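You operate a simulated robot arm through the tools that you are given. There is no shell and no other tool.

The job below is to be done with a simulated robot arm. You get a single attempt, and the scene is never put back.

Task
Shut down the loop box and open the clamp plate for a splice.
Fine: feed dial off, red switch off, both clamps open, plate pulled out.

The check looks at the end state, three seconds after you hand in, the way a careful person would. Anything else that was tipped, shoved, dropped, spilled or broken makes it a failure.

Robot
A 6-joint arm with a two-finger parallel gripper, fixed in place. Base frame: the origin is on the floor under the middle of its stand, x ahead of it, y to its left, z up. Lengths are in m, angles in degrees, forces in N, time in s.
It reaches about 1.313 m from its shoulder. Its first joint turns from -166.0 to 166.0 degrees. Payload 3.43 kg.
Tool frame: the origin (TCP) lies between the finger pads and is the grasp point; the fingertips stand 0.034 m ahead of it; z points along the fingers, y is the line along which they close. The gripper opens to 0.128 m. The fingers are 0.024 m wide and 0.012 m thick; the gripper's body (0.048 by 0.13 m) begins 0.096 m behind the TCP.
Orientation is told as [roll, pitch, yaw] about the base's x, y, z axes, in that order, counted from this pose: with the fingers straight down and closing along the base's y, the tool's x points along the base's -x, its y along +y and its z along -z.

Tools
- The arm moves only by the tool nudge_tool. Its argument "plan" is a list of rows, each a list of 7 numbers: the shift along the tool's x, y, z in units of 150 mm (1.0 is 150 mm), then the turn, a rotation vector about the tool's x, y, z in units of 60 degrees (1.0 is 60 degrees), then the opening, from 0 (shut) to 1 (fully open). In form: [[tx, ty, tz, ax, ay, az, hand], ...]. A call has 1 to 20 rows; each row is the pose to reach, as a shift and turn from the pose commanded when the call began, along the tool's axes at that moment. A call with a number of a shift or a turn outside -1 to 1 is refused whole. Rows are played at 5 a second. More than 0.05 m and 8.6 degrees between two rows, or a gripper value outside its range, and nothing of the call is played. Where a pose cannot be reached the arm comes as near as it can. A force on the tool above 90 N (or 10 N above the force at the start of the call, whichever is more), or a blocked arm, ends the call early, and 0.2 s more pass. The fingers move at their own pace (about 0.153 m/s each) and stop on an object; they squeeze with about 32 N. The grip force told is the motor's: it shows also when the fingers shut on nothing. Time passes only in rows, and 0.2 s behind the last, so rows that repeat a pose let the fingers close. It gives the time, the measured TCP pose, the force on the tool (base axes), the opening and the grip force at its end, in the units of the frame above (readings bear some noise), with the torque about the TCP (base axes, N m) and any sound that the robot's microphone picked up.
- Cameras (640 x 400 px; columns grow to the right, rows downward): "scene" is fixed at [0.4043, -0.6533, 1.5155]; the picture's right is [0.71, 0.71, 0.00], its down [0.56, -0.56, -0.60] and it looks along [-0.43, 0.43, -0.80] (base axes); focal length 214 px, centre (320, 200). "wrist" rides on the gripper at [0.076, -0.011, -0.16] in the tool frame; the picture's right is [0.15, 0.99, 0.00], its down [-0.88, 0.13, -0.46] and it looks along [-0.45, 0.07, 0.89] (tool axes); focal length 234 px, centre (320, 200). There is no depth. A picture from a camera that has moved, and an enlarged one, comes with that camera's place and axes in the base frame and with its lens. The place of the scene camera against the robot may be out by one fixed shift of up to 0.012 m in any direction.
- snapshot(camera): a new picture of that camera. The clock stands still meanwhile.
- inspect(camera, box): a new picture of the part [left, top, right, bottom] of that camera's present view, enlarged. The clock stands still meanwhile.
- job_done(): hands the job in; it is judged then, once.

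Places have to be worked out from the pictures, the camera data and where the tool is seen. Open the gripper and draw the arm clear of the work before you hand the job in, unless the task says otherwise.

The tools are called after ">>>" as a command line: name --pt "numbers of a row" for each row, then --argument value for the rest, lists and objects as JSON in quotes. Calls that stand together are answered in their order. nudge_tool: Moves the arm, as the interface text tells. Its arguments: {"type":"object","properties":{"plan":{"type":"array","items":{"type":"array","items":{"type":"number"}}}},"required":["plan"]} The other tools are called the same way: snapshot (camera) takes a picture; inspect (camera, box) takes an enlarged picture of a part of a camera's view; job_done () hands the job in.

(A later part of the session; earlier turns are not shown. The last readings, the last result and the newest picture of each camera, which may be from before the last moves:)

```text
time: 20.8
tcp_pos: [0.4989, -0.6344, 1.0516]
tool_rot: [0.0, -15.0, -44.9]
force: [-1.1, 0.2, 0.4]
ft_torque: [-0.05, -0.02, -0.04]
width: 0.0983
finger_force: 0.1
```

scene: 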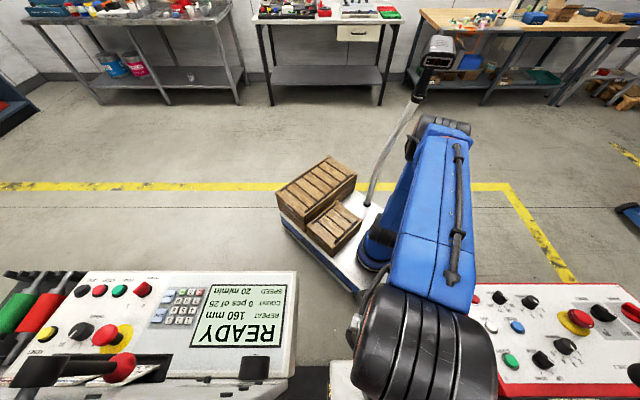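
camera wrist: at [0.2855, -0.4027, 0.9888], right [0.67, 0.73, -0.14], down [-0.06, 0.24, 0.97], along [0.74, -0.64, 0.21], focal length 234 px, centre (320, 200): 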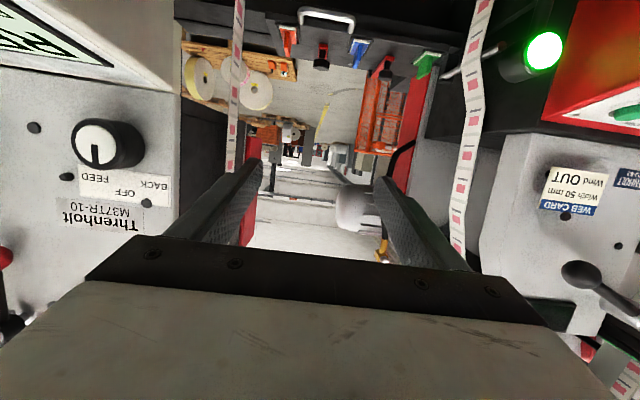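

I advance along the corridor to about 0.95 m out at z≈0.99 and look again.

>>> nudge_tool --pt "-0.213 -0.002 0.163 0 0 0 0.77" --pt "-0.425 -0.005 0.326 0 0 0 0.77" --pt "-0.638 -0.008 0.49 0 0 0 0.77" --pt "-0.851 -0.01 0.653 0 0 0 0.77"

>>> snapshot --camera "wrist"

>>> snapshot --camera "scene"

```text
time: 21.8
tcp_pos: [0.6024, -0.7414, 0.9934]
tool_rot: [-0.1, -15.0, -44.9]
force: [0.5, 0.1, 0.6]
ft_torque: [-0.02, 0.02, 0.0]
width: 0.0987
finger_force: 0.0
```

```text
taken
camera wrist: at [0.5116, -0.6688, 1.128], right [0.6, 0.8, -0.04], down [0.61, -0.42, 0.67], along [0.52, -0.42, -0.74], focal length 234 px, centre (320, 200)
```

wrist: 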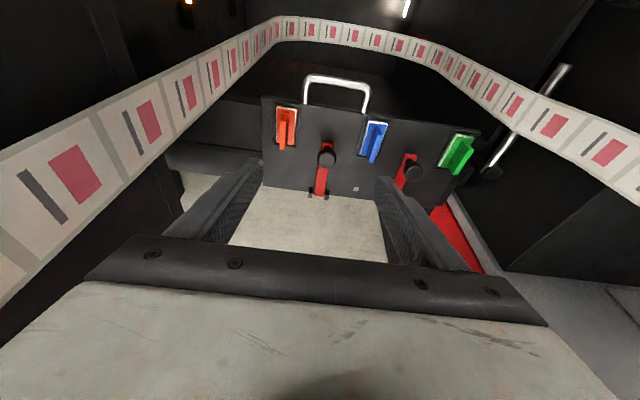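

```text
taken
```

scene: 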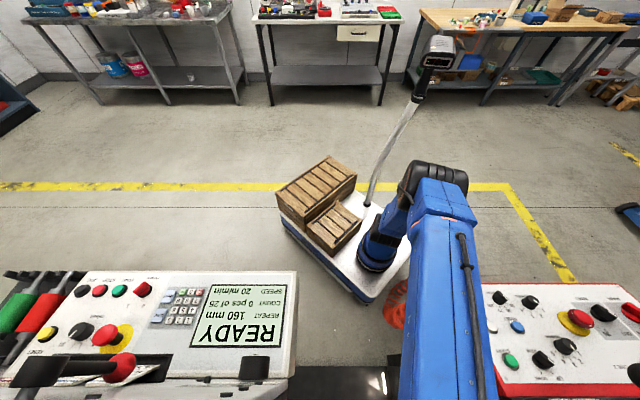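

The web legs are well clear on both sides. I enlarge the switch and clamp area to check the lever before descending.

>>> inspect --camera "wrist" --box '[250, 60, 410, 220]'

>>> inspect --camera "wrist" --box '[260, 90, 320, 165]'

```text
2.50 times, centred on (330, 140) of wrist
camera zoom: at [0.5116, -0.6688, 1.128], right [0.6, 0.8, -0.04], down [0.61, -0.42, 0.67], along [0.52, -0.42, -0.74], focal length 585 px, centre (295, 350)
```

zoom: 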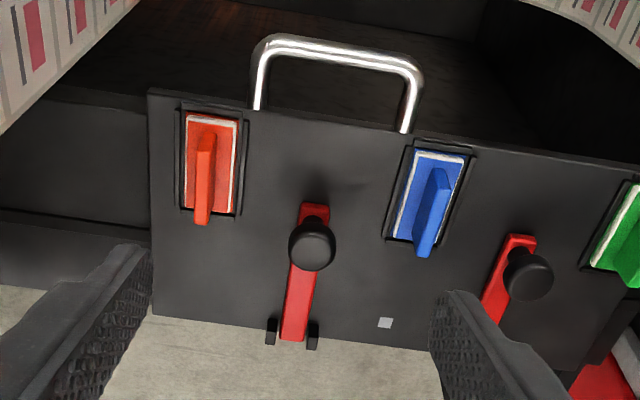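

```text
5.33 times, centred on (290, 128) of wrist
camera zoom: at [0.5116, -0.6688, 1.128], right [0.6, 0.8, -0.04], down [0.61, -0.42, 0.67], along [0.52, -0.42, -0.74], focal length 1249 px, centre (480, 587)
```

zoom: 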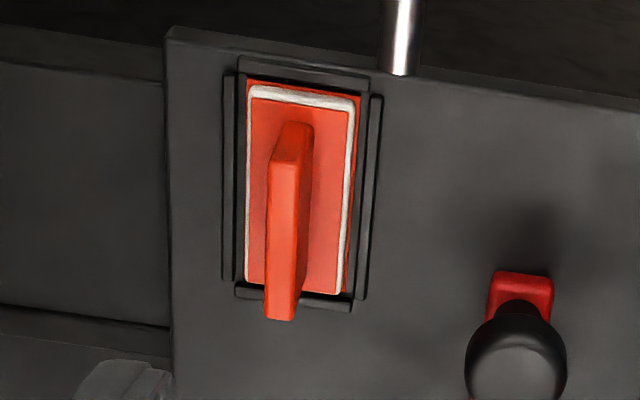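

I need to understand what kind of switch this is: its fin measures level and centred on the body. I zoom right in on the red and blue switches for comparison.

>>> inspect --camera "wrist" --box '[270, 98, 306, 156]'

>>> inspect --camera "wrist" --box '[355, 110, 400, 170]'

>>> inspect --camera "wrist" --box '[425, 125, 490, 185]'

```text
6.90 times, centred on (288, 127) of wrist
camera zoom: at [0.5116, -0.6688, 1.128], right [0.6, 0.8, -0.04], down [0.61, -0.42, 0.67], along [0.52, -0.42, -0.74], focal length 1615 px, centre (541, 703)
```

zoom: 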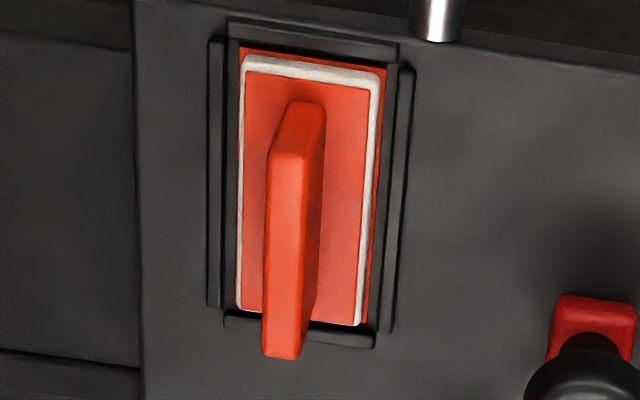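

```text
6.67 times, centred on (378, 140) of wrist
camera zoom: at [0.5116, -0.6688, 1.128], right [0.6, 0.8, -0.04], down [0.61, -0.42, 0.67], along [0.52, -0.42, -0.74], focal length 1561 px, centre (-63, 600)
```

zoom: 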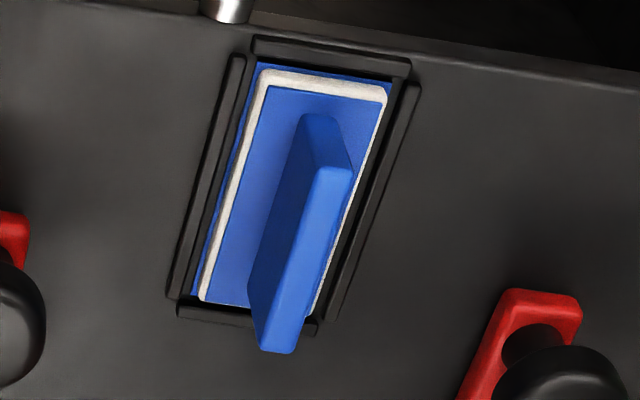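

```text
6.67 times, centred on (458, 155) of wrist
camera zoom: at [0.5116, -0.6688, 1.128], right [0.6, 0.8, -0.04], down [0.61, -0.42, 0.67], along [0.52, -0.42, -0.74], focal length 1561 px, centre (-597, 500)
```

zoom: 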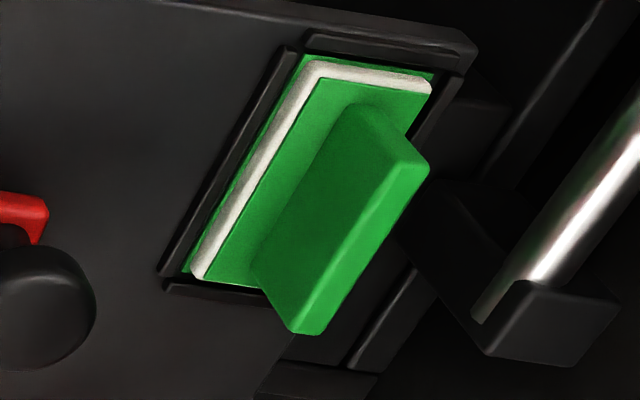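

The fin is level and centred, so this could be either a rocker or a twist handle. I back off to a flatter viewpoint along the plate to see the switch bodies in profile.

>>> nudge_tool --pt "0.15 0.01 0.0 0 -0.125 0 0.77" --pt "0.3 0.02 -0.01 0 -0.25 0 0.77" --pt "0.45 0.03 -0.015 0 -0.375 0 0.77" --pt "0.6 0.04 -0.02 0 -0.5 0 0.77" --pt "0.75 0.05 -0.025 0 -0.625 0 0.77" --pt "0.889 0.053 -0.03 0 -0.75 0 0.77"

>>> nudge_tool --pt "0.2 0 -0.065 0 0 0 0.77" --pt "0.4 0 -0.13 0 0 0 0.77" --pt "0.597 0 -0.194 0 0 0 0.77"

>>> snapshot --camera "wrist"

```text
time: 23.2
tcp_pos: [0.5158, -0.6462, 0.9569]
tool_rot: [-0.1, -60.0, -45.0]
force: [-0.4, 0.1, -0.2]
ft_torque: [0.01, -0.01, 0.0]
width: 0.0986
finger_force: 0.1
```

```text
time: 24.0
tcp_pos: [0.4658, -0.5959, 0.8929]
tool_rot: [0.0, -59.9, -45.0]
force: [0.0, 0.1, -0.2]
ft_torque: [-0.02, 0.01, 0.03]
width: 0.0986
finger_force: 0.0
```

```text
taken
camera wrist: at [0.3337, -0.4804, 0.9072], right [0.65, 0.75, -0.13], down [0.12, 0.06, 0.99], along [0.75, -0.66, -0.05], focal length 234 px, centre (320, 200)
```

wrist: 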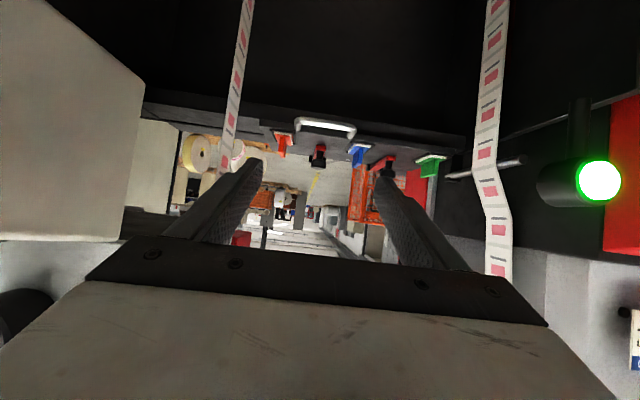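

From this flat angle the switches show in profile; I enlarge them.

>>> inspect --camera "wrist" --box '[265, 110, 345, 170]'

>>> inspect --camera "wrist" --box '[335, 125, 455, 200]'

>>> inspect --camera "wrist" --box '[268, 122, 298, 162]'

```text
6.67 times, centred on (305, 140) of wrist
camera zoom: at [0.3337, -0.4804, 0.9072], right [0.65, 0.75, -0.13], down [0.12, 0.06, 0.99], along [0.75, -0.66, -0.05], focal length 1561 px, centre (420, 600)
```

zoom: 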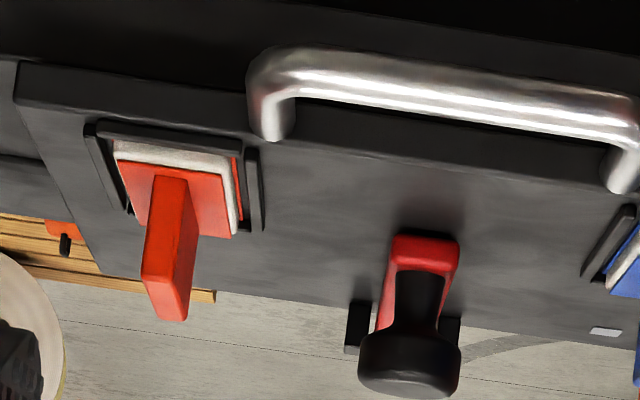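

```text
5.33 times, centred on (395, 162) of wrist
camera zoom: at [0.3337, -0.4804, 0.9072], right [0.65, 0.75, -0.13], down [0.12, 0.06, 0.99], along [0.75, -0.66, -0.05], focal length 1249 px, centre (-80, 400)
```

zoom: 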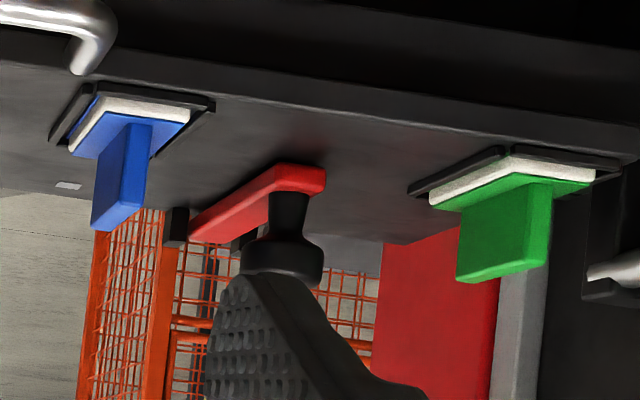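

```text
10.00 times, centred on (283, 142) of wrist
camera zoom: at [0.3337, -0.4804, 0.9072], right [0.65, 0.75, -0.13], down [0.12, 0.06, 0.99], along [0.75, -0.66, -0.05], focal length 2342 px, centre (690, 780)
```

zoom: 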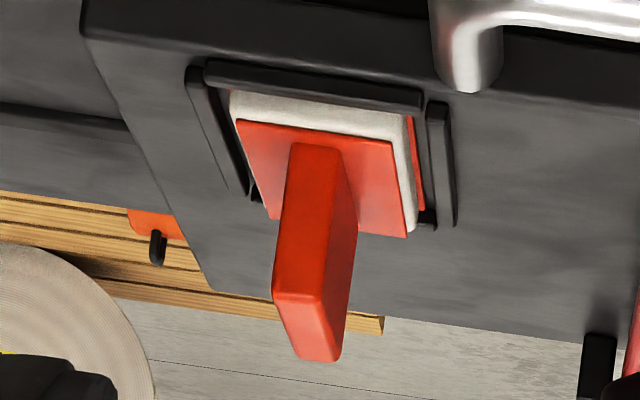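

All three bodies are level with upright fins, so I can't tell twist from rock by sight; I'll test it gently by gripping the red fin. I move back up and over it with the tool vertical.

>>> nudge_tool --pt "-0.15 -0.03 0.067 0 0.125 0 0.77" --pt "-0.3 -0.06 0.134 0 0.25 0 0.77" --pt "-0.45 -0.09 0.2 0 0.375 0 0.6" --pt "-0.6 -0.12 0.268 0 0.5 0 0.45" --pt "-0.75 -0.155 0.335 0 0.625 0 0.31" --pt "-0.902 -0.187 0.403 0 0.75 0 0.31"

>>> nudge_tool --pt "-0.2 -0.057 0.106 0 0.0625 0 0.31" --pt "-0.405 -0.114 0.212 0 0.125 0 0.31" --pt "-0.608 -0.17 0.318 0 0.1875 0 0.31" --pt "-0.811 -0.227 0.424 0 0.25 0 0.31"

>>> snapshot --camera "wrist"

>>> snapshot --camera "scene"

```text
time: 25.4
tcp_pos: [0.5322, -0.6985, 0.9835]
tool_rot: [0.0, -15.1, -44.9]
force: [0.1, 0.0, 1.7]
ft_torque: [-0.07, 0.01, -0.02]
width: 0.0398
finger_force: 0.1
```

```text
time: 26.4
tcp_pos: [0.6002, -0.8176, 0.9564]
tool_rot: [-0.1, 0.0, -45.0]
force: [-0.2, 1.0, 1.4]
ft_torque: [-0.08, -0.03, 0.0]
width: 0.0398
finger_force: 0.1
```

```text
taken
camera wrist: at [0.5394, -0.7727, 1.1159], right [0.6, 0.8, 0.0], down [0.72, -0.53, 0.46], along [0.37, -0.27, -0.89], focal length 234 px, centre (320, 200)
```

wrist: 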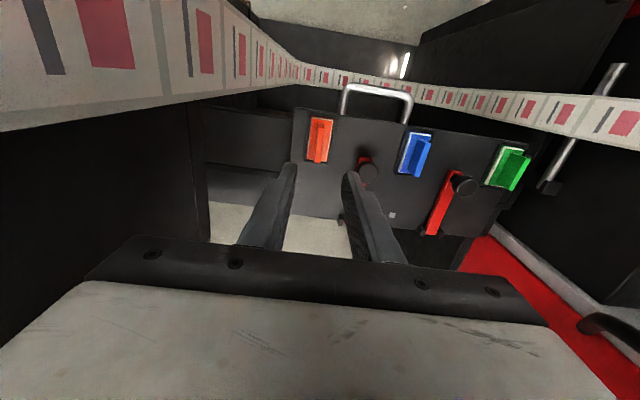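

```text
taken
```

scene: 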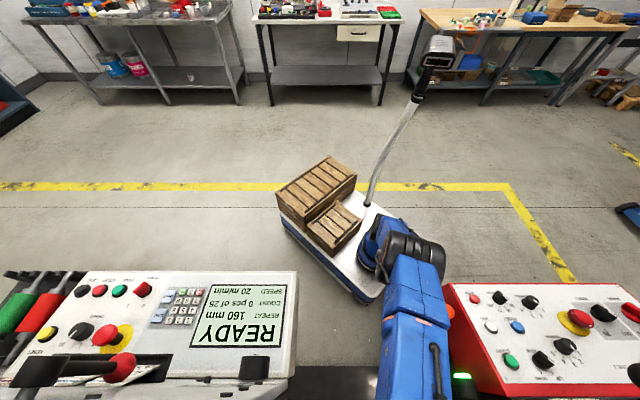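

The fingers are centred over the red fin with clear space both sides. I go straight down until the tips are around the fin.

>>> nudge_tool --pt "0 0 0.29 0 0 0 0.31" --pt "0 0 0.56 0 0 0 0.31" --pt "0 0 0.75 0 0 0 0.31" --pt "0 0 0.86 0 0 0 0.31"

>>> snapshot --camera "wrist"

>>> inspect --camera "wrist" --box '[260, 100, 400, 240]'

```text
time: 27.4
tcp_pos: [0.5996, -0.8175, 0.8241]
tool_rot: [0.0, 0.0, -45.0]
force: [0.0, -0.7, -0.2]
ft_torque: [-0.02, 0.02, 0.0]
width: 0.0398
finger_force: 0.0
```

```text
taken
camera wrist: at [0.5387, -0.7727, 0.9834], right [0.6, 0.8, 0.0], down [0.72, -0.53, 0.46], along [0.37, -0.27, -0.89], focal length 234 px, centre (320, 200)
```

wrist: 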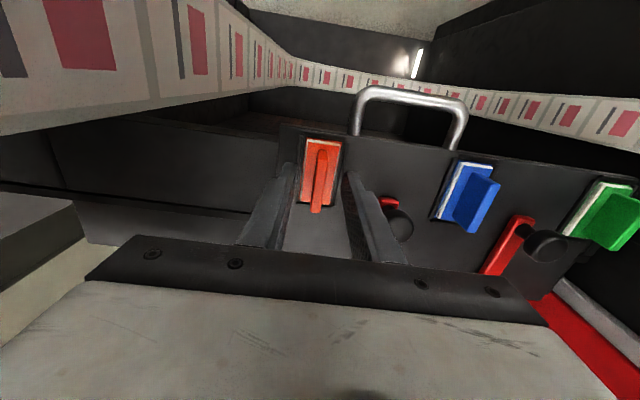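

```text
2.86 times, centred on (330, 170) of wrist
camera zoom: at [0.5387, -0.7727, 0.9834], right [0.6, 0.8, 0.0], down [0.72, -0.53, 0.46], along [0.37, -0.27, -0.89], focal length 669 px, centre (291, 286)
```

zoom: 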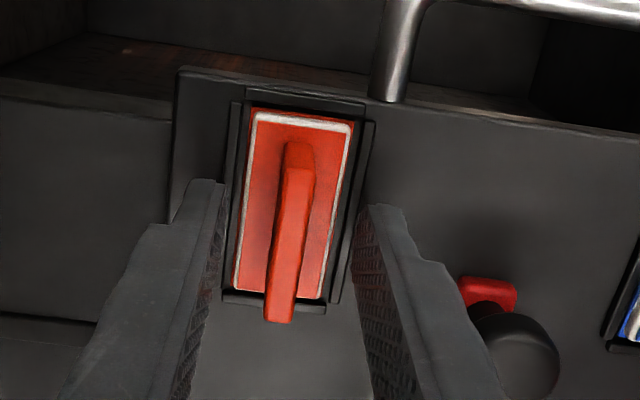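

The tips are beside the fin at z≈0.79. I close on it to feel it.

>>> nudge_tool --pt "0 0 0 0 0 0 0.05" --pt "0 0 0 0 0 0 0.05" --pt "0 0 0 0 0 0 0.05"

>>> inspect --camera "wrist" --box '[260, 100, 400, 240]'

```text
time: 28.2
tcp_pos: [0.6, -0.8166, 0.8234]
tool_rot: [0.1, -0.1, -45.0]
force: [0.6, 0.5, -0.1]
ft_torque: [-0.02, -0.03, 0.0]
width: 0.0076
finger_force: 32.0
```

```text
2.86 times, centred on (330, 170) of wrist
camera zoom: at [0.5387, -0.7728, 0.9835], right [0.6, 0.8, 0.0], down [0.72, -0.53, 0.46], along [0.37, -0.27, -0.89], focal length 669 px, centre (291, 286)
```

zoom: 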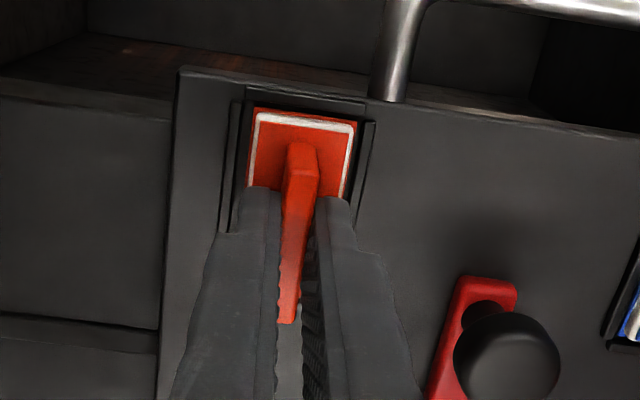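

The fin is held, 7.6 mm thick and well centred. I try a small 6° twist and read the torque.

>>> nudge_tool --pt "0 0 0 0 0 0.05 0.05" --pt "0 0 0 0 0 0.1 0.05" --pt "0 0 0 0 0 0.1 0.05"

>>> inspect --camera "wrist" --box '[260, 100, 400, 240]'

```text
time: 29.0
tcp_pos: [0.6011, -0.8189, 0.8224]
tool_rot: [0.0, 0.0, -51.0]
force: [-5.0, -3.0, -0.8]
ft_torque: [-0.15, 0.23, 0.19]
width: 0.0079
finger_force: 32.2
```

```text
2.86 times, centred on (330, 170) of wrist
camera zoom: at [0.5448, -0.7673, 0.9833], right [0.68, 0.74, 0.0], down [0.66, -0.6, 0.46], along [0.34, -0.31, -0.89], focal length 669 px, centre (291, 286)
```

zoom: 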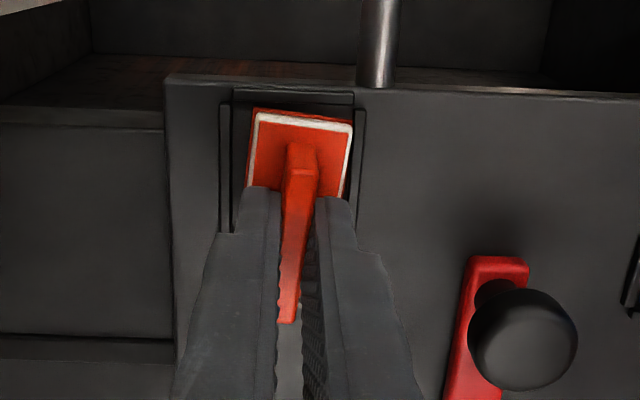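

The red block turned together with the gripper relative to its black frame, with little torque, so it appears to be a twist switch. I go on twisting in the same direction in small steps, watching the torque.

>>> nudge_tool --pt "0 0 0 0 0 0.08 0.05" --pt "0 0 0 0 0 0.16 0.05" --pt "0 0 0 0 0 0.24 0.05" --pt "0 0 0 0 0 0.24 0.05"

>>> inspect --camera "wrist" --box '[240, 80, 420, 240]'

```text
time: 30.0
tcp_pos: [0.6016, -0.8199, 0.8243]
tool_rot: [0.0, 0.0, -65.3]
force: [-10.3, -8.4, -4.0]
ft_torque: [-0.33, 0.39, 0.88]
width: 0.0133
finger_force: 32.1
```

```text
2.50 times, centred on (330, 160) of wrist
camera zoom: at [0.5597, -0.756, 0.9836], right [0.84, 0.54, 0.0], down [0.48, -0.75, 0.46], along [0.25, -0.38, -0.89], focal length 585 px, centre (295, 300)
```

zoom: 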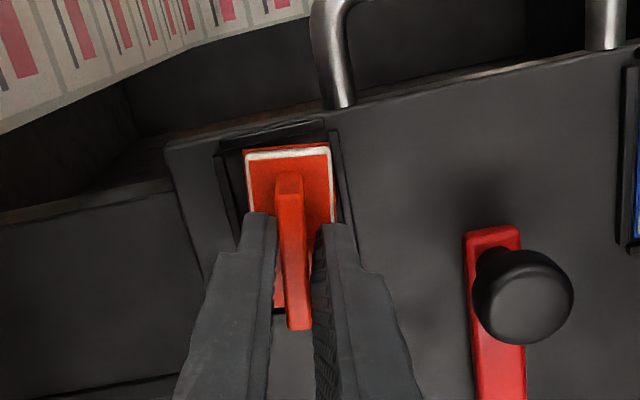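

The block turned only about 7° and then met a stop, and the fingers were being pried, so a quarter turn is not how it works. I rotate back to the straight position and check that it follows.

>>> nudge_tool --pt "0 0 0 0 0 -0.1 0.05" --pt "0 0 0 0 0 -0.2 0.05" --pt "0 0 0 0 0 -0.34 0.05" --pt "0 0 0 0 0 -0.34 0.05"

>>> inspect --camera "wrist" --box '[240, 80, 420, 240]'

```text
time: 31.0
tcp_pos: [0.6032, -0.818, 0.8245]
tool_rot: [0.0, 0.0, -44.8]
force: [0.5, -0.3, -0.2]
ft_torque: [0.02, 0.02, 0.01]
width: 0.0077
finger_force: 31.9
```

```text
2.50 times, centred on (330, 160) of wrist
camera zoom: at [0.5412, -0.7731, 0.9842], right [0.59, 0.8, 0.0], down [0.72, -0.53, 0.46], along [0.37, -0.27, -0.89], focal length 585 px, centre (295, 300)
```

zoom: 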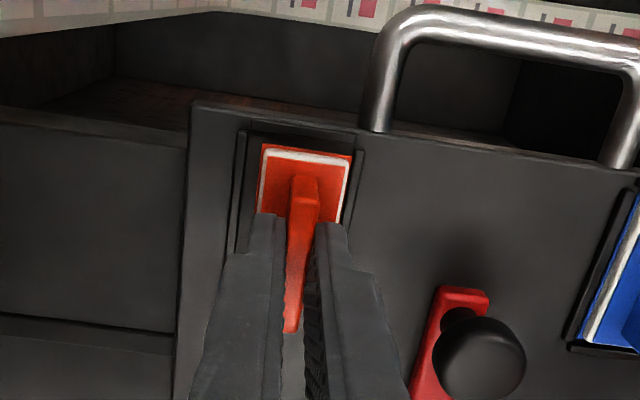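

With the fingers straight the block shows no force and has shifted slightly inside its frame. I now test whether it rocks, with a small 8° tilt of its fin toward the robot about its base.

>>> nudge_tool --pt "0.02 0 0 0 -0.067 0 0.05" --pt "0.041 0 0 0 -0.133 0 0.05" --pt "0.041 0 0 0 -0.133 0 0.05"

>>> inspect --camera "wrist" --box '[240, 80, 420, 240]'

```text
time: 31.8
tcp_pos: [0.5982, -0.8136, 0.8261]
tool_rot: [-0.2, -8.1, -45.1]
force: [0.5, -0.3, 23.8]
ft_torque: [0.34, 0.36, 0.02]
width: 0.0078
finger_force: 32.3
```

```text
2.50 times, centred on (330, 160) of wrist
camera zoom: at [0.5209, -0.7537, 0.974], right [0.6, 0.8, -0.02], down [0.66, -0.48, 0.58], along [0.45, -0.36, -0.82], focal length 585 px, centre (295, 300)
```

zoom: 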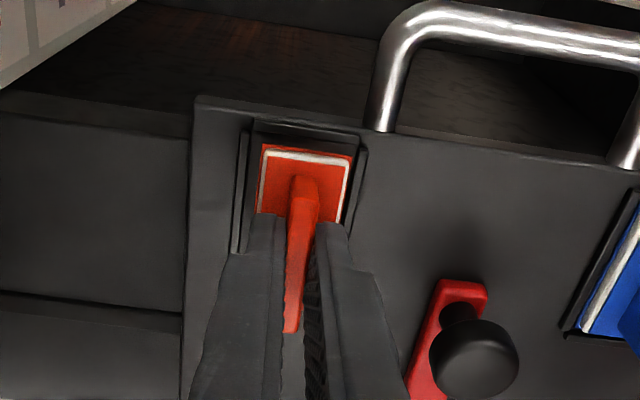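

The tilt only pressed the block's near edge down (24 N upward), so it does not rock that way. I level the tool again and try a very small lift of 4 mm to see whether the block is loose.

>>> nudge_tool --pt "-0.02 0 0 0 0.067 0 0.05" --pt "-0.041 0 0 0 0.133 0 0.05" --pt "-0.041 0 -0.013 0 0.133 0 0.05" --pt "-0.041 0 -0.027 0 0.133 0 0.05" --pt "-0.041 0 -0.027 0 0.133 0 0.05"

>>> inspect --camera "wrist" --box '[240, 80, 420, 240]'

```text
time: 33.0
tcp_pos: [0.6029, -0.8183, 0.8295]
tool_rot: [-0.1, 0.0, -45.0]
force: [-0.1, -0.4, -0.5]
ft_torque: [-0.02, -0.01, 0.01]
width: 0.0077
finger_force: 31.9
```

```text
2.50 times, centred on (330, 160) of wrist
camera zoom: at [0.5405, -0.7733, 0.9889], right [0.6, 0.8, 0.0], down [0.72, -0.53, 0.46], along [0.37, -0.27, -0.89], focal length 585 px, centre (295, 300)
```

zoom: 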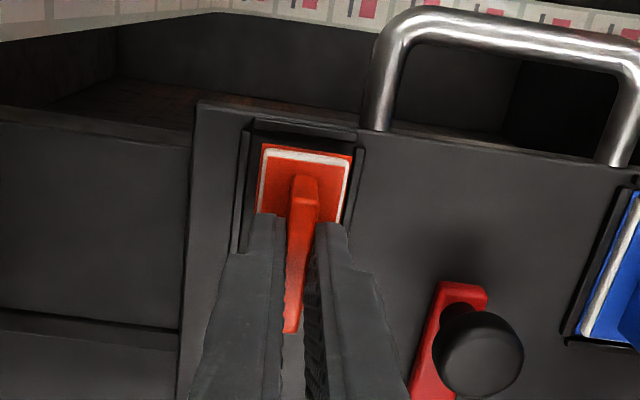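

The block came up freely with almost no force, so it is a loose piece in a pocket and not a switch. I set it back down where it was (3 mm back toward the robot) and let go gently.

>>> nudge_tool --pt "0.02 -0.006 0 0 0 0 0.05" --pt "0.02 -0.006 0.014 0 0 0 0.05" --pt "0.02 -0.006 0.027 0 0 0 0.05" --pt "0.02 -0.006 0.032 0 0 0 0.05" --pt "0.02 -0.006 0.032 0 0 0 0.05"

>>> inspect --camera "wrist" --box '[240, 80, 420, 240]'

```text
time: 34.2
tcp_pos: [0.5983, -0.8164, 0.823]
tool_rot: [0.0, 0.0, -44.9]
force: [-0.4, 0.3, -0.1]
ft_torque: [0.01, 0.01, -0.02]
width: 0.0078
finger_force: 31.6
```

```text
2.50 times, centred on (330, 160) of wrist
camera zoom: at [0.5371, -0.7714, 0.9832], right [0.6, 0.8, 0.0], down [0.72, -0.53, 0.46], along [0.37, -0.27, -0.89], focal length 585 px, centre (295, 300)
```

zoom: 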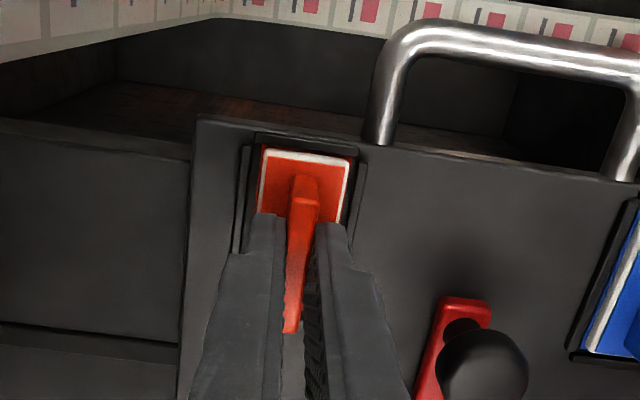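

Still no contact force, so I lower a further 2 mm and read the force before opening.

>>> nudge_tool --pt "0 0 0.007 0 0 0 0.05" --pt "0 0 0.014 0 0 0 0.05" --pt "0 0 0.014 0 0 0 0.05"

```text
time: 35.0
tcp_pos: [0.5988, -0.8167, 0.8231]
tool_rot: [-0.1, -0.1, -45.0]
force: [2.4, -0.3, 13.3]
ft_torque: [-0.04, -0.15, 0.0]
width: 0.0077
finger_force: 31.5
```

It is seated now (13 N up). I open the fingers and look.

>>> nudge_tool --pt "0 0 -0.004 0 0 0 0.05" --pt "0 0 -0.004 0 0 0 0.15" --pt "0 0 -0.004 0 0 0 0.31" --pt "0 0 -0.004 0 0 0 0.31"

>>> inspect --camera "wrist" --box '[260, 100, 400, 240]'

```text
time: 36.0
tcp_pos: [0.5981, -0.8177, 0.8213]
tool_rot: [-0.1, 0.0, -45.0]
force: [-0.1, 0.7, 0.5]
ft_torque: [-0.02, -0.01, 0.01]
width: 0.0398
finger_force: 0.0
```

```text
2.86 times, centred on (330, 170) of wrist
camera zoom: at [0.5367, -0.7721, 0.9817], right [0.6, 0.8, 0.0], down [0.72, -0.53, 0.46], along [0.37, -0.27, -0.89], focal length 669 px, centre (291, 286)
```

zoom: 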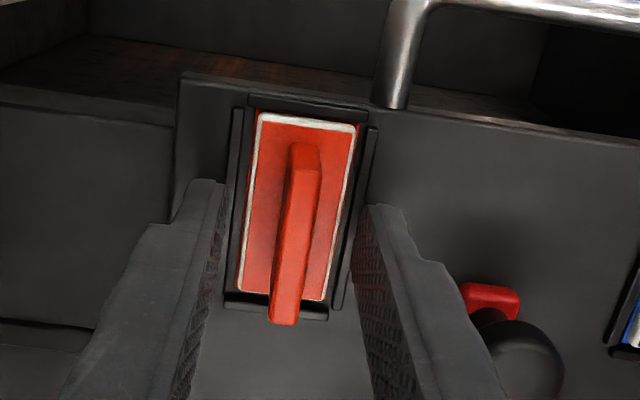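

The block sits in its pocket as before. The red switch must be elsewhere, so I rise clear and go back toward the robot side to survey the rest of the loop box.

>>> nudge_tool --pt "0 0 -0.2 0 0 0 0.31" --pt "0 0 -0.5 0 0 0 0.31" --pt "0 0 -0.8 0 0 0 0.31" --pt "0.1 0.1 -0.95 0 0 0 0.31"

>>> snapshot --camera "wrist"

>>> inspect --camera "wrist" --box '[240, 60, 560, 260]'

```text
time: 37.0
tcp_pos: [0.5977, -0.7959, 0.9656]
tool_rot: [-0.1, 0.1, -44.9]
force: [0.0, -0.2, -1.4]
ft_torque: [0.04, -0.01, 0.01]
width: 0.0397
finger_force: 0.2
```

```text
taken
camera wrist: at [0.536, -0.751, 1.1248], right [0.6, 0.8, 0.0], down [0.72, -0.53, 0.45], along [0.37, -0.27, -0.89], focal length 234 px, centre (320, 200)
```

wrist: 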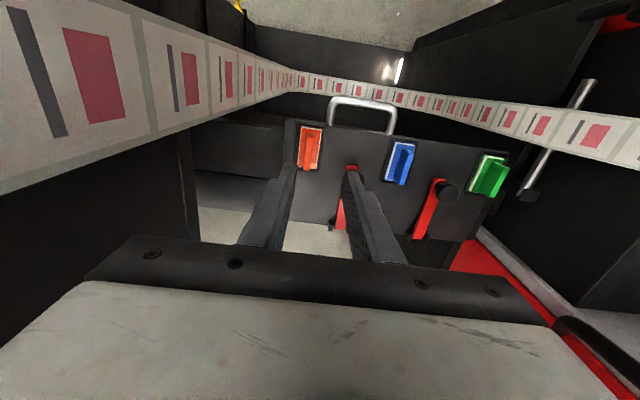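

```text
2.00 times, centred on (400, 160) of wrist
camera zoom: at [0.536, -0.751, 1.1248], right [0.6, 0.8, 0.0], down [0.72, -0.53, 0.45], along [0.37, -0.27, -0.89], focal length 468 px, centre (160, 280)
```

zoom: 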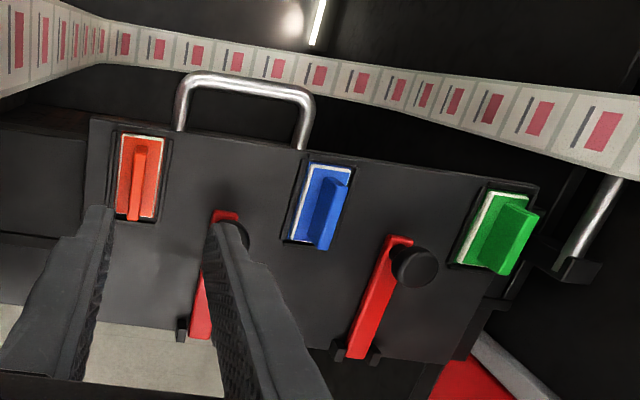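

Something differs: red's near white edge now looks thinner than on blue and green. I zoom in on each for comparison.

>>> inspect --camera "wrist" --box '[292, 118, 332, 178]'

>>> inspect --camera "wrist" --box '[375, 130, 425, 195]'

```text
6.67 times, centred on (312, 148) of wrist
camera zoom: at [0.536, -0.751, 1.1248], right [0.6, 0.8, 0.0], down [0.72, -0.53, 0.45], along [0.37, -0.27, -0.89], focal length 1561 px, centre (373, 547)
```

zoom: 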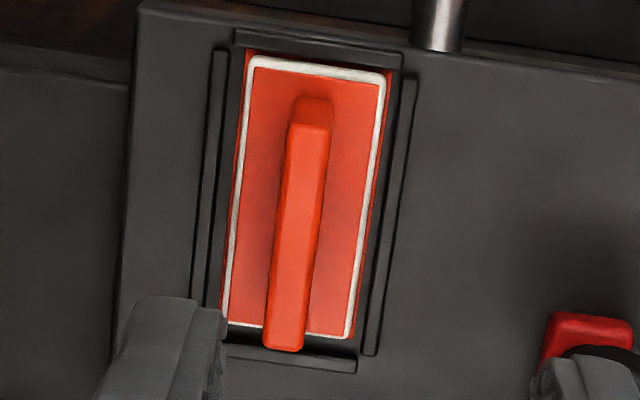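

```text
6.15 times, centred on (400, 162) of wrist
camera zoom: at [0.536, -0.751, 1.1248], right [0.6, 0.8, 0.0], down [0.72, -0.53, 0.45], along [0.37, -0.27, -0.89], focal length 1441 px, centre (-172, 431)
```

zoom: 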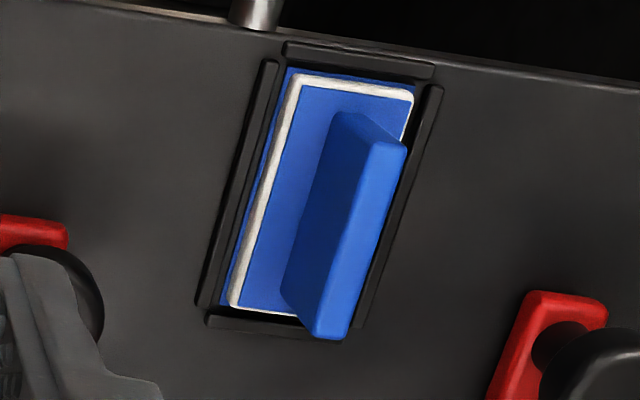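

These are loose pads in pockets, not switches. There is an orange lamp deep inside the box on the left, so I pull back in the corridor and look down into the box interior and its side walls.

>>> nudge_tool --pt "0.19 0.17 -0.05 0 0 0 0.31" --pt "0.39 0.35 -0.1 0 0 0 0.31" --pt "0.58 0.52 -0.15 0 0 0 0.31" --pt "0.775 0.69 -0.19 0 0 0 0.31" --pt "0.967 0.867 -0.233 0 0 0 0.31"

>>> snapshot --camera "wrist"

```text
time: 38.2
tcp_pos: [0.5912, -0.6013, 0.9987]
tool_rot: [0.0, 0.0, -45.1]
force: [0.3, -0.6, -0.6]
ft_torque: [0.06, 0.04, -0.04]
width: 0.0395
finger_force: 0.1
```

```text
taken
camera wrist: at [0.5297, -0.5561, 1.1587], right [0.6, 0.8, 0.0], down [0.72, -0.53, 0.45], along [0.36, -0.27, -0.89], focal length 234 px, centre (320, 200)
```

wrist: 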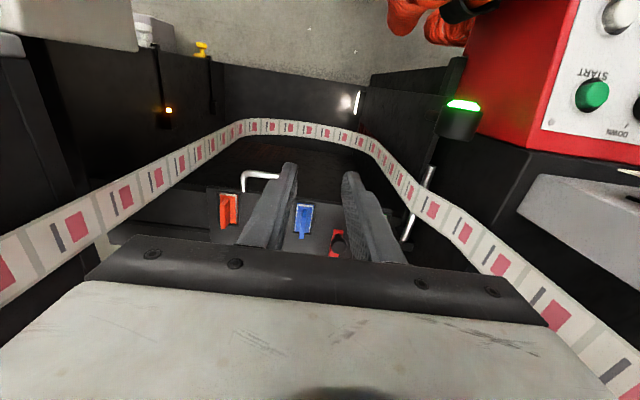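

This view shows the box walls with an orange light, a yellow knob and another item on the left. I enlarge these.

>>> inspect --camera "wrist" --box '[120, 10, 300, 150]'

>>> inspect --camera "wrist" --box '[330, 40, 520, 200]'

>>> inspect --camera "wrist" --box '[0, 0, 160, 130]'

```text
2.86 times, centred on (210, 80) of wrist
camera zoom: at [0.5297, -0.5561, 1.1587], right [0.6, 0.8, 0.0], down [0.72, -0.53, 0.45], along [0.36, -0.27, -0.89], focal length 669 px, centre (634, 543)
```

zoom: 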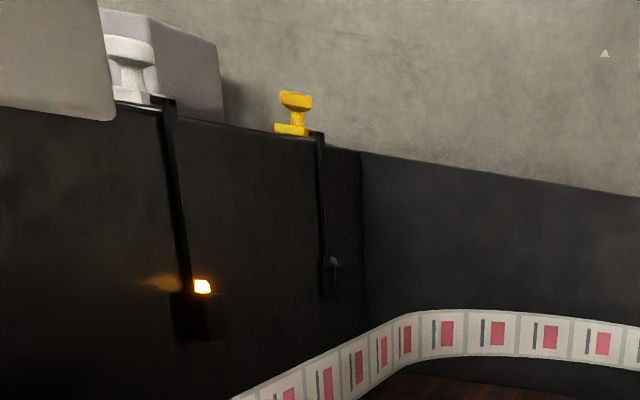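

```text
2.50 times, centred on (425, 120) of wrist
camera zoom: at [0.5297, -0.5561, 1.1587], right [0.6, 0.8, 0.0], down [0.72, -0.53, 0.45], along [0.36, -0.27, -0.89], focal length 585 px, centre (58, 400)
```

zoom: 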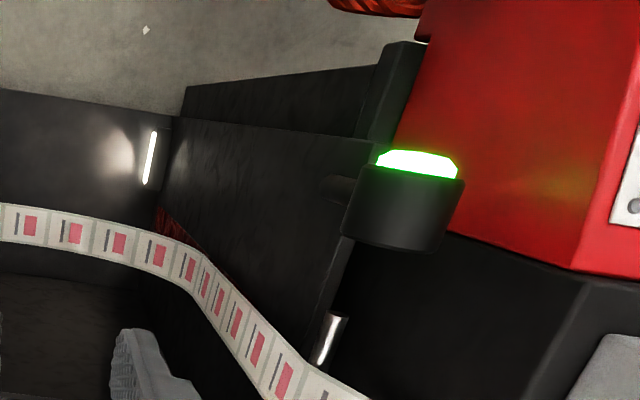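

```text
3.08 times, centred on (80, 65) of wrist
camera zoom: at [0.5297, -0.5561, 1.1587], right [0.6, 0.8, 0.0], down [0.72, -0.53, 0.45], along [0.36, -0.27, -0.89], focal length 720 px, centre (1058, 615)
```

zoom: 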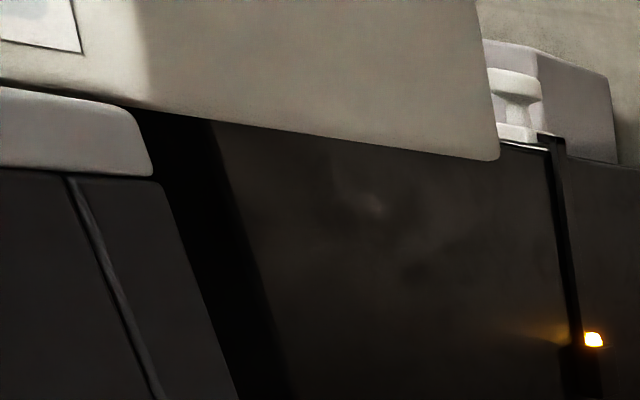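

The left wall carries two sensor rods with white and yellow knobs but no red switch. I'll withdraw toward the robot to view the box's robot-facing front.

>>> nudge_tool --pt "0.2 0 0 0 -0.1 0 0.31" --pt "0.4 0 0 0 -0.2 0 0.31" --pt "0.6 0 0 0 -0.3 0 0.31" --pt "0.8 0 0 0 -0.4 0 0.31" --pt "1.0 0 0 0 -0.5 0 0.31"

>>> nudge_tool --pt "0.23 -0.05 -0.133 0 0 0 0.31" --pt "0.46 -0.1 -0.266 0 0 0 0.31" --pt "0.69 -0.15 -0.4 0 0 0 0.31" --pt "0.924 -0.2 -0.533 0 0 0 0.31"

>>> snapshot --camera "wrist"

```text
time: 39.4
tcp_pos: [0.4836, -0.4974, 0.9991]
tool_rot: [0.1, -30.0, -45.1]
force: [0.7, -1.8, -0.2]
ft_torque: [0.05, -0.04, 0.0]
width: 0.0398
finger_force: 0.1
```

```text
time: 40.4
tcp_pos: [0.3473, -0.4051, 0.9989]
tool_rot: [0.0, -30.0, -45.0]
force: [0.0, -0.3, -0.1]
ft_torque: [0.02, -0.03, 0.02]
width: 0.0396
finger_force: 0.0
```

```text
taken
camera wrist: at [0.2363, -0.3103, 1.0999], right [0.61, 0.79, -0.07], down [0.47, -0.29, 0.83], along [0.64, -0.54, -0.55], focal length 234 px, centre (320, 200)
```

wrist: 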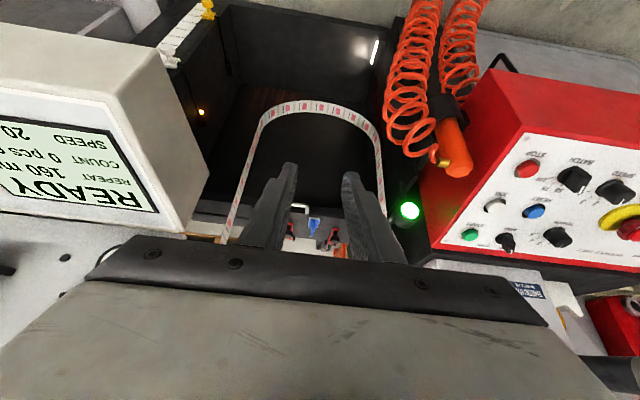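

I can see the box is open toward the robot, with a perforated strip and a yellow knob on the left. I enlarge the left and central areas from here.

>>> inspect --camera "wrist" --box '[40, 0, 260, 140]'

>>> inspect --camera "wrist" --box '[220, 0, 460, 150]'

```text
2.86 times, centred on (150, 70) of wrist
camera zoom: at [0.2363, -0.3103, 1.0999], right [0.61, 0.79, -0.07], down [0.47, -0.29, 0.83], along [0.64, -0.54, -0.55], focal length 669 px, centre (806, 571)
```

zoom: 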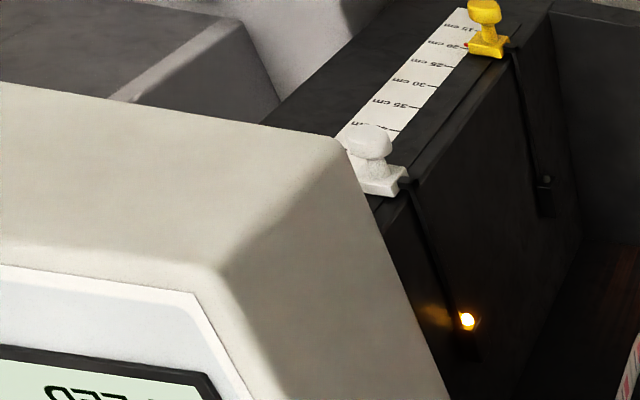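

```text
2.67 times, centred on (340, 75) of wrist
camera zoom: at [0.2363, -0.3103, 1.0999], right [0.61, 0.79, -0.07], down [0.47, -0.29, 0.83], along [0.64, -0.54, -0.55], focal length 624 px, centre (267, 533)
```

zoom: 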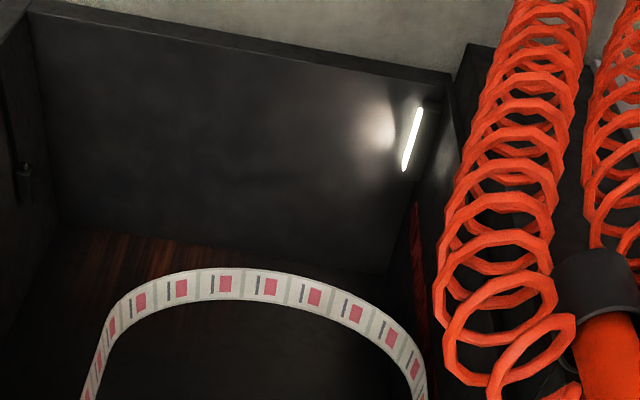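

No red switch on the box interior. I check the candidates on both consoles in the scene camera, enlarged.

>>> inspect --camera "scene" --box '[60, 260, 220, 360]'

>>> inspect --camera "scene" --box '[520, 270, 640, 390]'

>>> inspect --camera "scene" --box '[280, 330, 480, 400]'

>>> inspect --camera "scene" --box '[0, 250, 160, 400]'

```text
4.00 times, centred on (140, 310) of scene
camera zoom: at [0.4043, -0.6533, 1.5155], right [0.71, 0.71, 0.0], down [0.56, -0.56, -0.6], along [-0.43, 0.43, -0.8], focal length 858 px, centre (1040, -240)
```

zoom: 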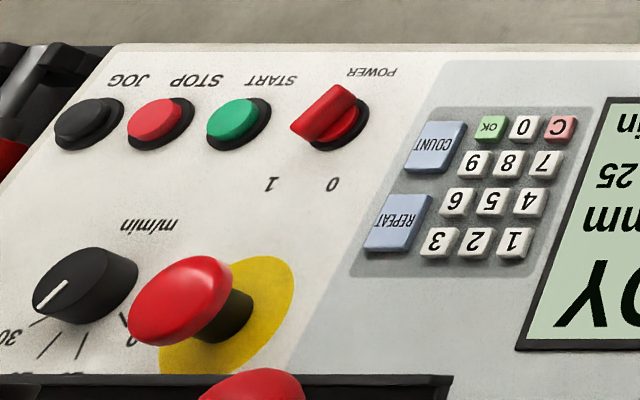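

```text
3.33 times, centred on (580, 330) of scene
camera zoom: at [0.4043, -0.6533, 1.5155], right [0.71, 0.71, 0.0], down [0.56, -0.56, -0.6], along [-0.43, 0.43, -0.8], focal length 715 px, centre (-547, -233)
```

zoom: 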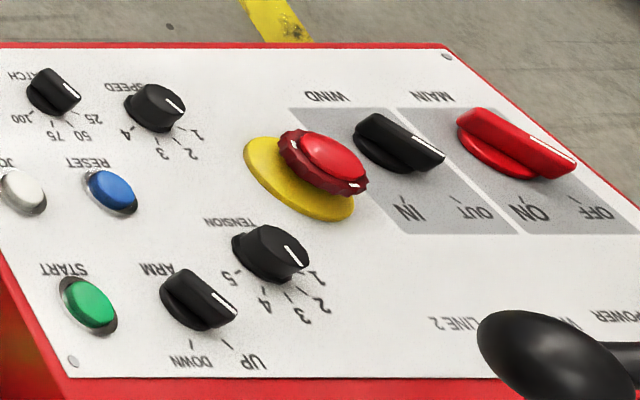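

```text
3.20 times, centred on (380, 365) of scene
camera zoom: at [0.4043, -0.6533, 1.5155], right [0.71, 0.71, 0.0], down [0.56, -0.56, -0.6], along [-0.43, 0.43, -0.8], focal length 686 px, centre (128, -328)
```

zoom: 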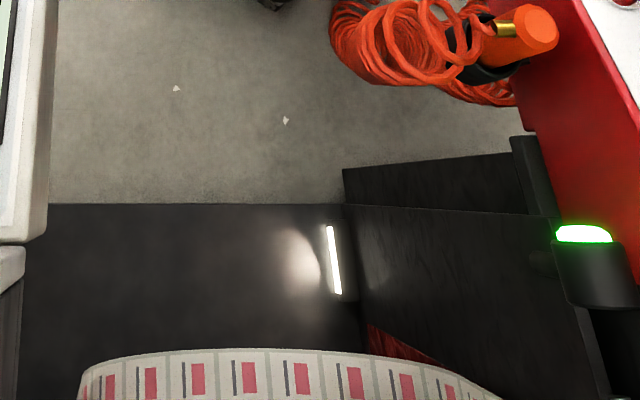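

```text
2.67 times, centred on (80, 325) of scene
camera zoom: at [0.4043, -0.6533, 1.5155], right [0.71, 0.71, 0.0], down [0.56, -0.56, -0.6], along [-0.43, 0.43, -0.8], focal length 572 px, centre (960, -133)
```

zoom: 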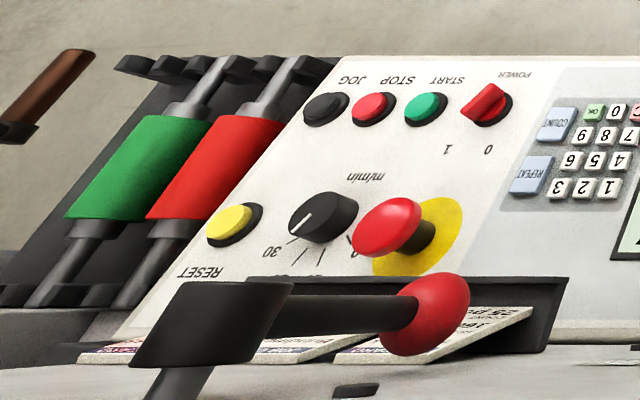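

The consoles each have a red rotary switch, POWER 1/0 on the grey one and MAIN ON/OFF on the red one, but these belong to other machines. Before deciding I survey the upright faces and inner walls around the loop box by levelling the tool here.

>>> nudge_tool --pt "0 0 0 0 -0.14 0 0.31" --pt "0 0 0 0 -0.28 0 0.31" --pt "0 0 0 0 -0.42 0 0.31" --pt "0 0 0 0 -0.56 0 0.31" --pt "0 0 0 0 -0.7 0 0.31"

>>> snapshot --camera "wrist"

>>> inspect --camera "wrist" --box '[0, 60, 240, 240]'

>>> inspect --camera "wrist" --box '[400, 60, 640, 300]'

```text
time: 41.6
tcp_pos: [0.348, -0.4031, 1.0002]
tool_rot: [0.0, -72.2, -45.0]
force: [0.8, 0.1, 0.2]
ft_torque: [-0.01, 0.03, 0.01]
width: 0.0398
finger_force: 0.0
```

```text
taken
camera wrist: at [0.2161, -0.2877, 0.9772], right [0.67, 0.73, -0.14], down [-0.02, 0.21, 0.98], along [0.74, -0.65, 0.16], focal length 234 px, centre (320, 200)
```

wrist: 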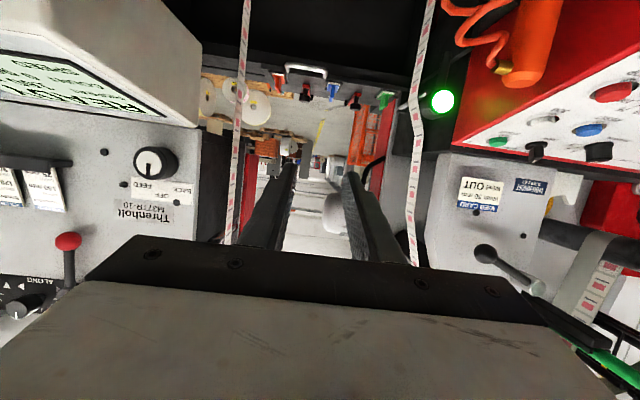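

```text
2.22 times, centred on (120, 150) of wrist
camera zoom: at [0.2161, -0.2877, 0.9772], right [0.67, 0.73, -0.14], down [-0.02, 0.21, 0.98], along [0.74, -0.65, 0.16], focal length 520 px, centre (764, 311)
```

zoom: 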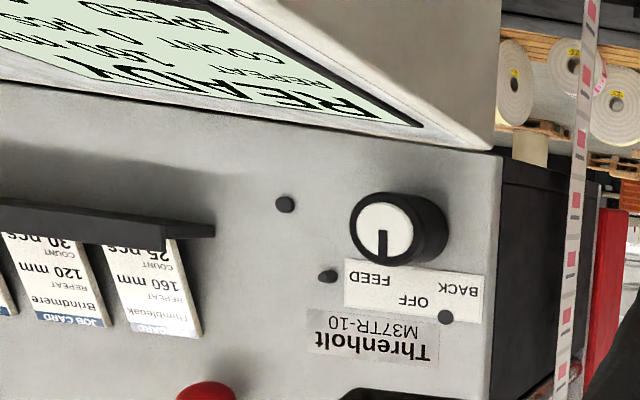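

```text
1.67 times, centred on (520, 180) of wrist
camera zoom: at [0.2161, -0.2877, 0.9772], right [0.67, 0.73, -0.14], down [-0.02, 0.21, 0.98], along [0.74, -0.65, 0.16], focal length 390 px, centre (-13, 233)
```

zoom: 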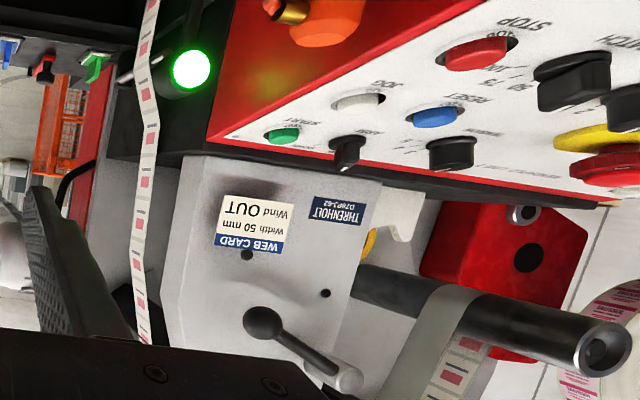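

The left side shows another small dial with an "ALONG" label and a red ball lever. I pan the camera left to read the grey machine's face.

>>> nudge_tool --pt "0 0 0 0.119 0 0.039 0.31" --pt "0 0 0 0.238 0 0.078 0.31" --pt "0 0 0 0.357 0 0.116 0.31" --pt "0 0 0 0.475 0 0.155 0.31"

>>> snapshot --camera "wrist"

>>> inspect --camera "wrist" --box '[0, 60, 320, 320]'

```text
time: 42.6
tcp_pos: [0.3472, -0.4027, 0.9985]
tool_rot: [0.2, -71.3, -73.7]
force: [0.6, -0.2, -0.5]
ft_torque: [-0.02, 0.0, -0.02]
width: 0.0397
finger_force: 0.0
out of reach, approached as far as the arm can: row 4
```

```text
taken
camera wrist: at [0.2865, -0.2385, 0.9776], right [0.94, 0.33, -0.14], down [0.08, 0.18, 0.98], along [0.34, -0.93, 0.14], focal length 234 px, centre (320, 200)
```

wrist: 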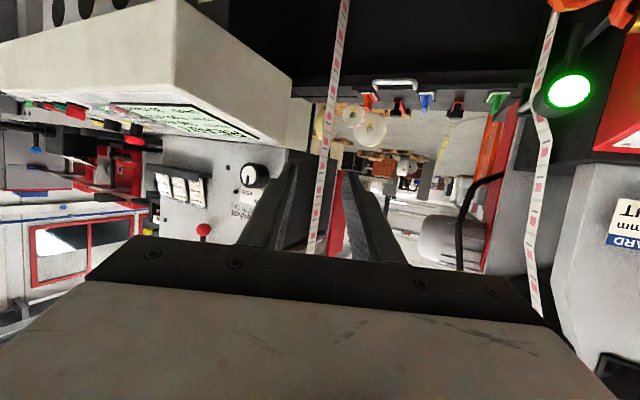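

```text
1.54 times, centred on (160, 190) of wrist
camera zoom: at [0.2865, -0.2385, 0.9776], right [0.94, 0.33, -0.14], down [0.08, 0.18, 0.98], along [0.34, -0.93, 0.14], focal length 360 px, centre (566, 215)
```

zoom: 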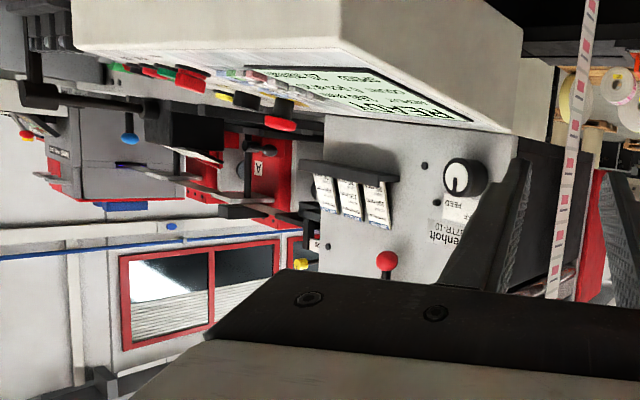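

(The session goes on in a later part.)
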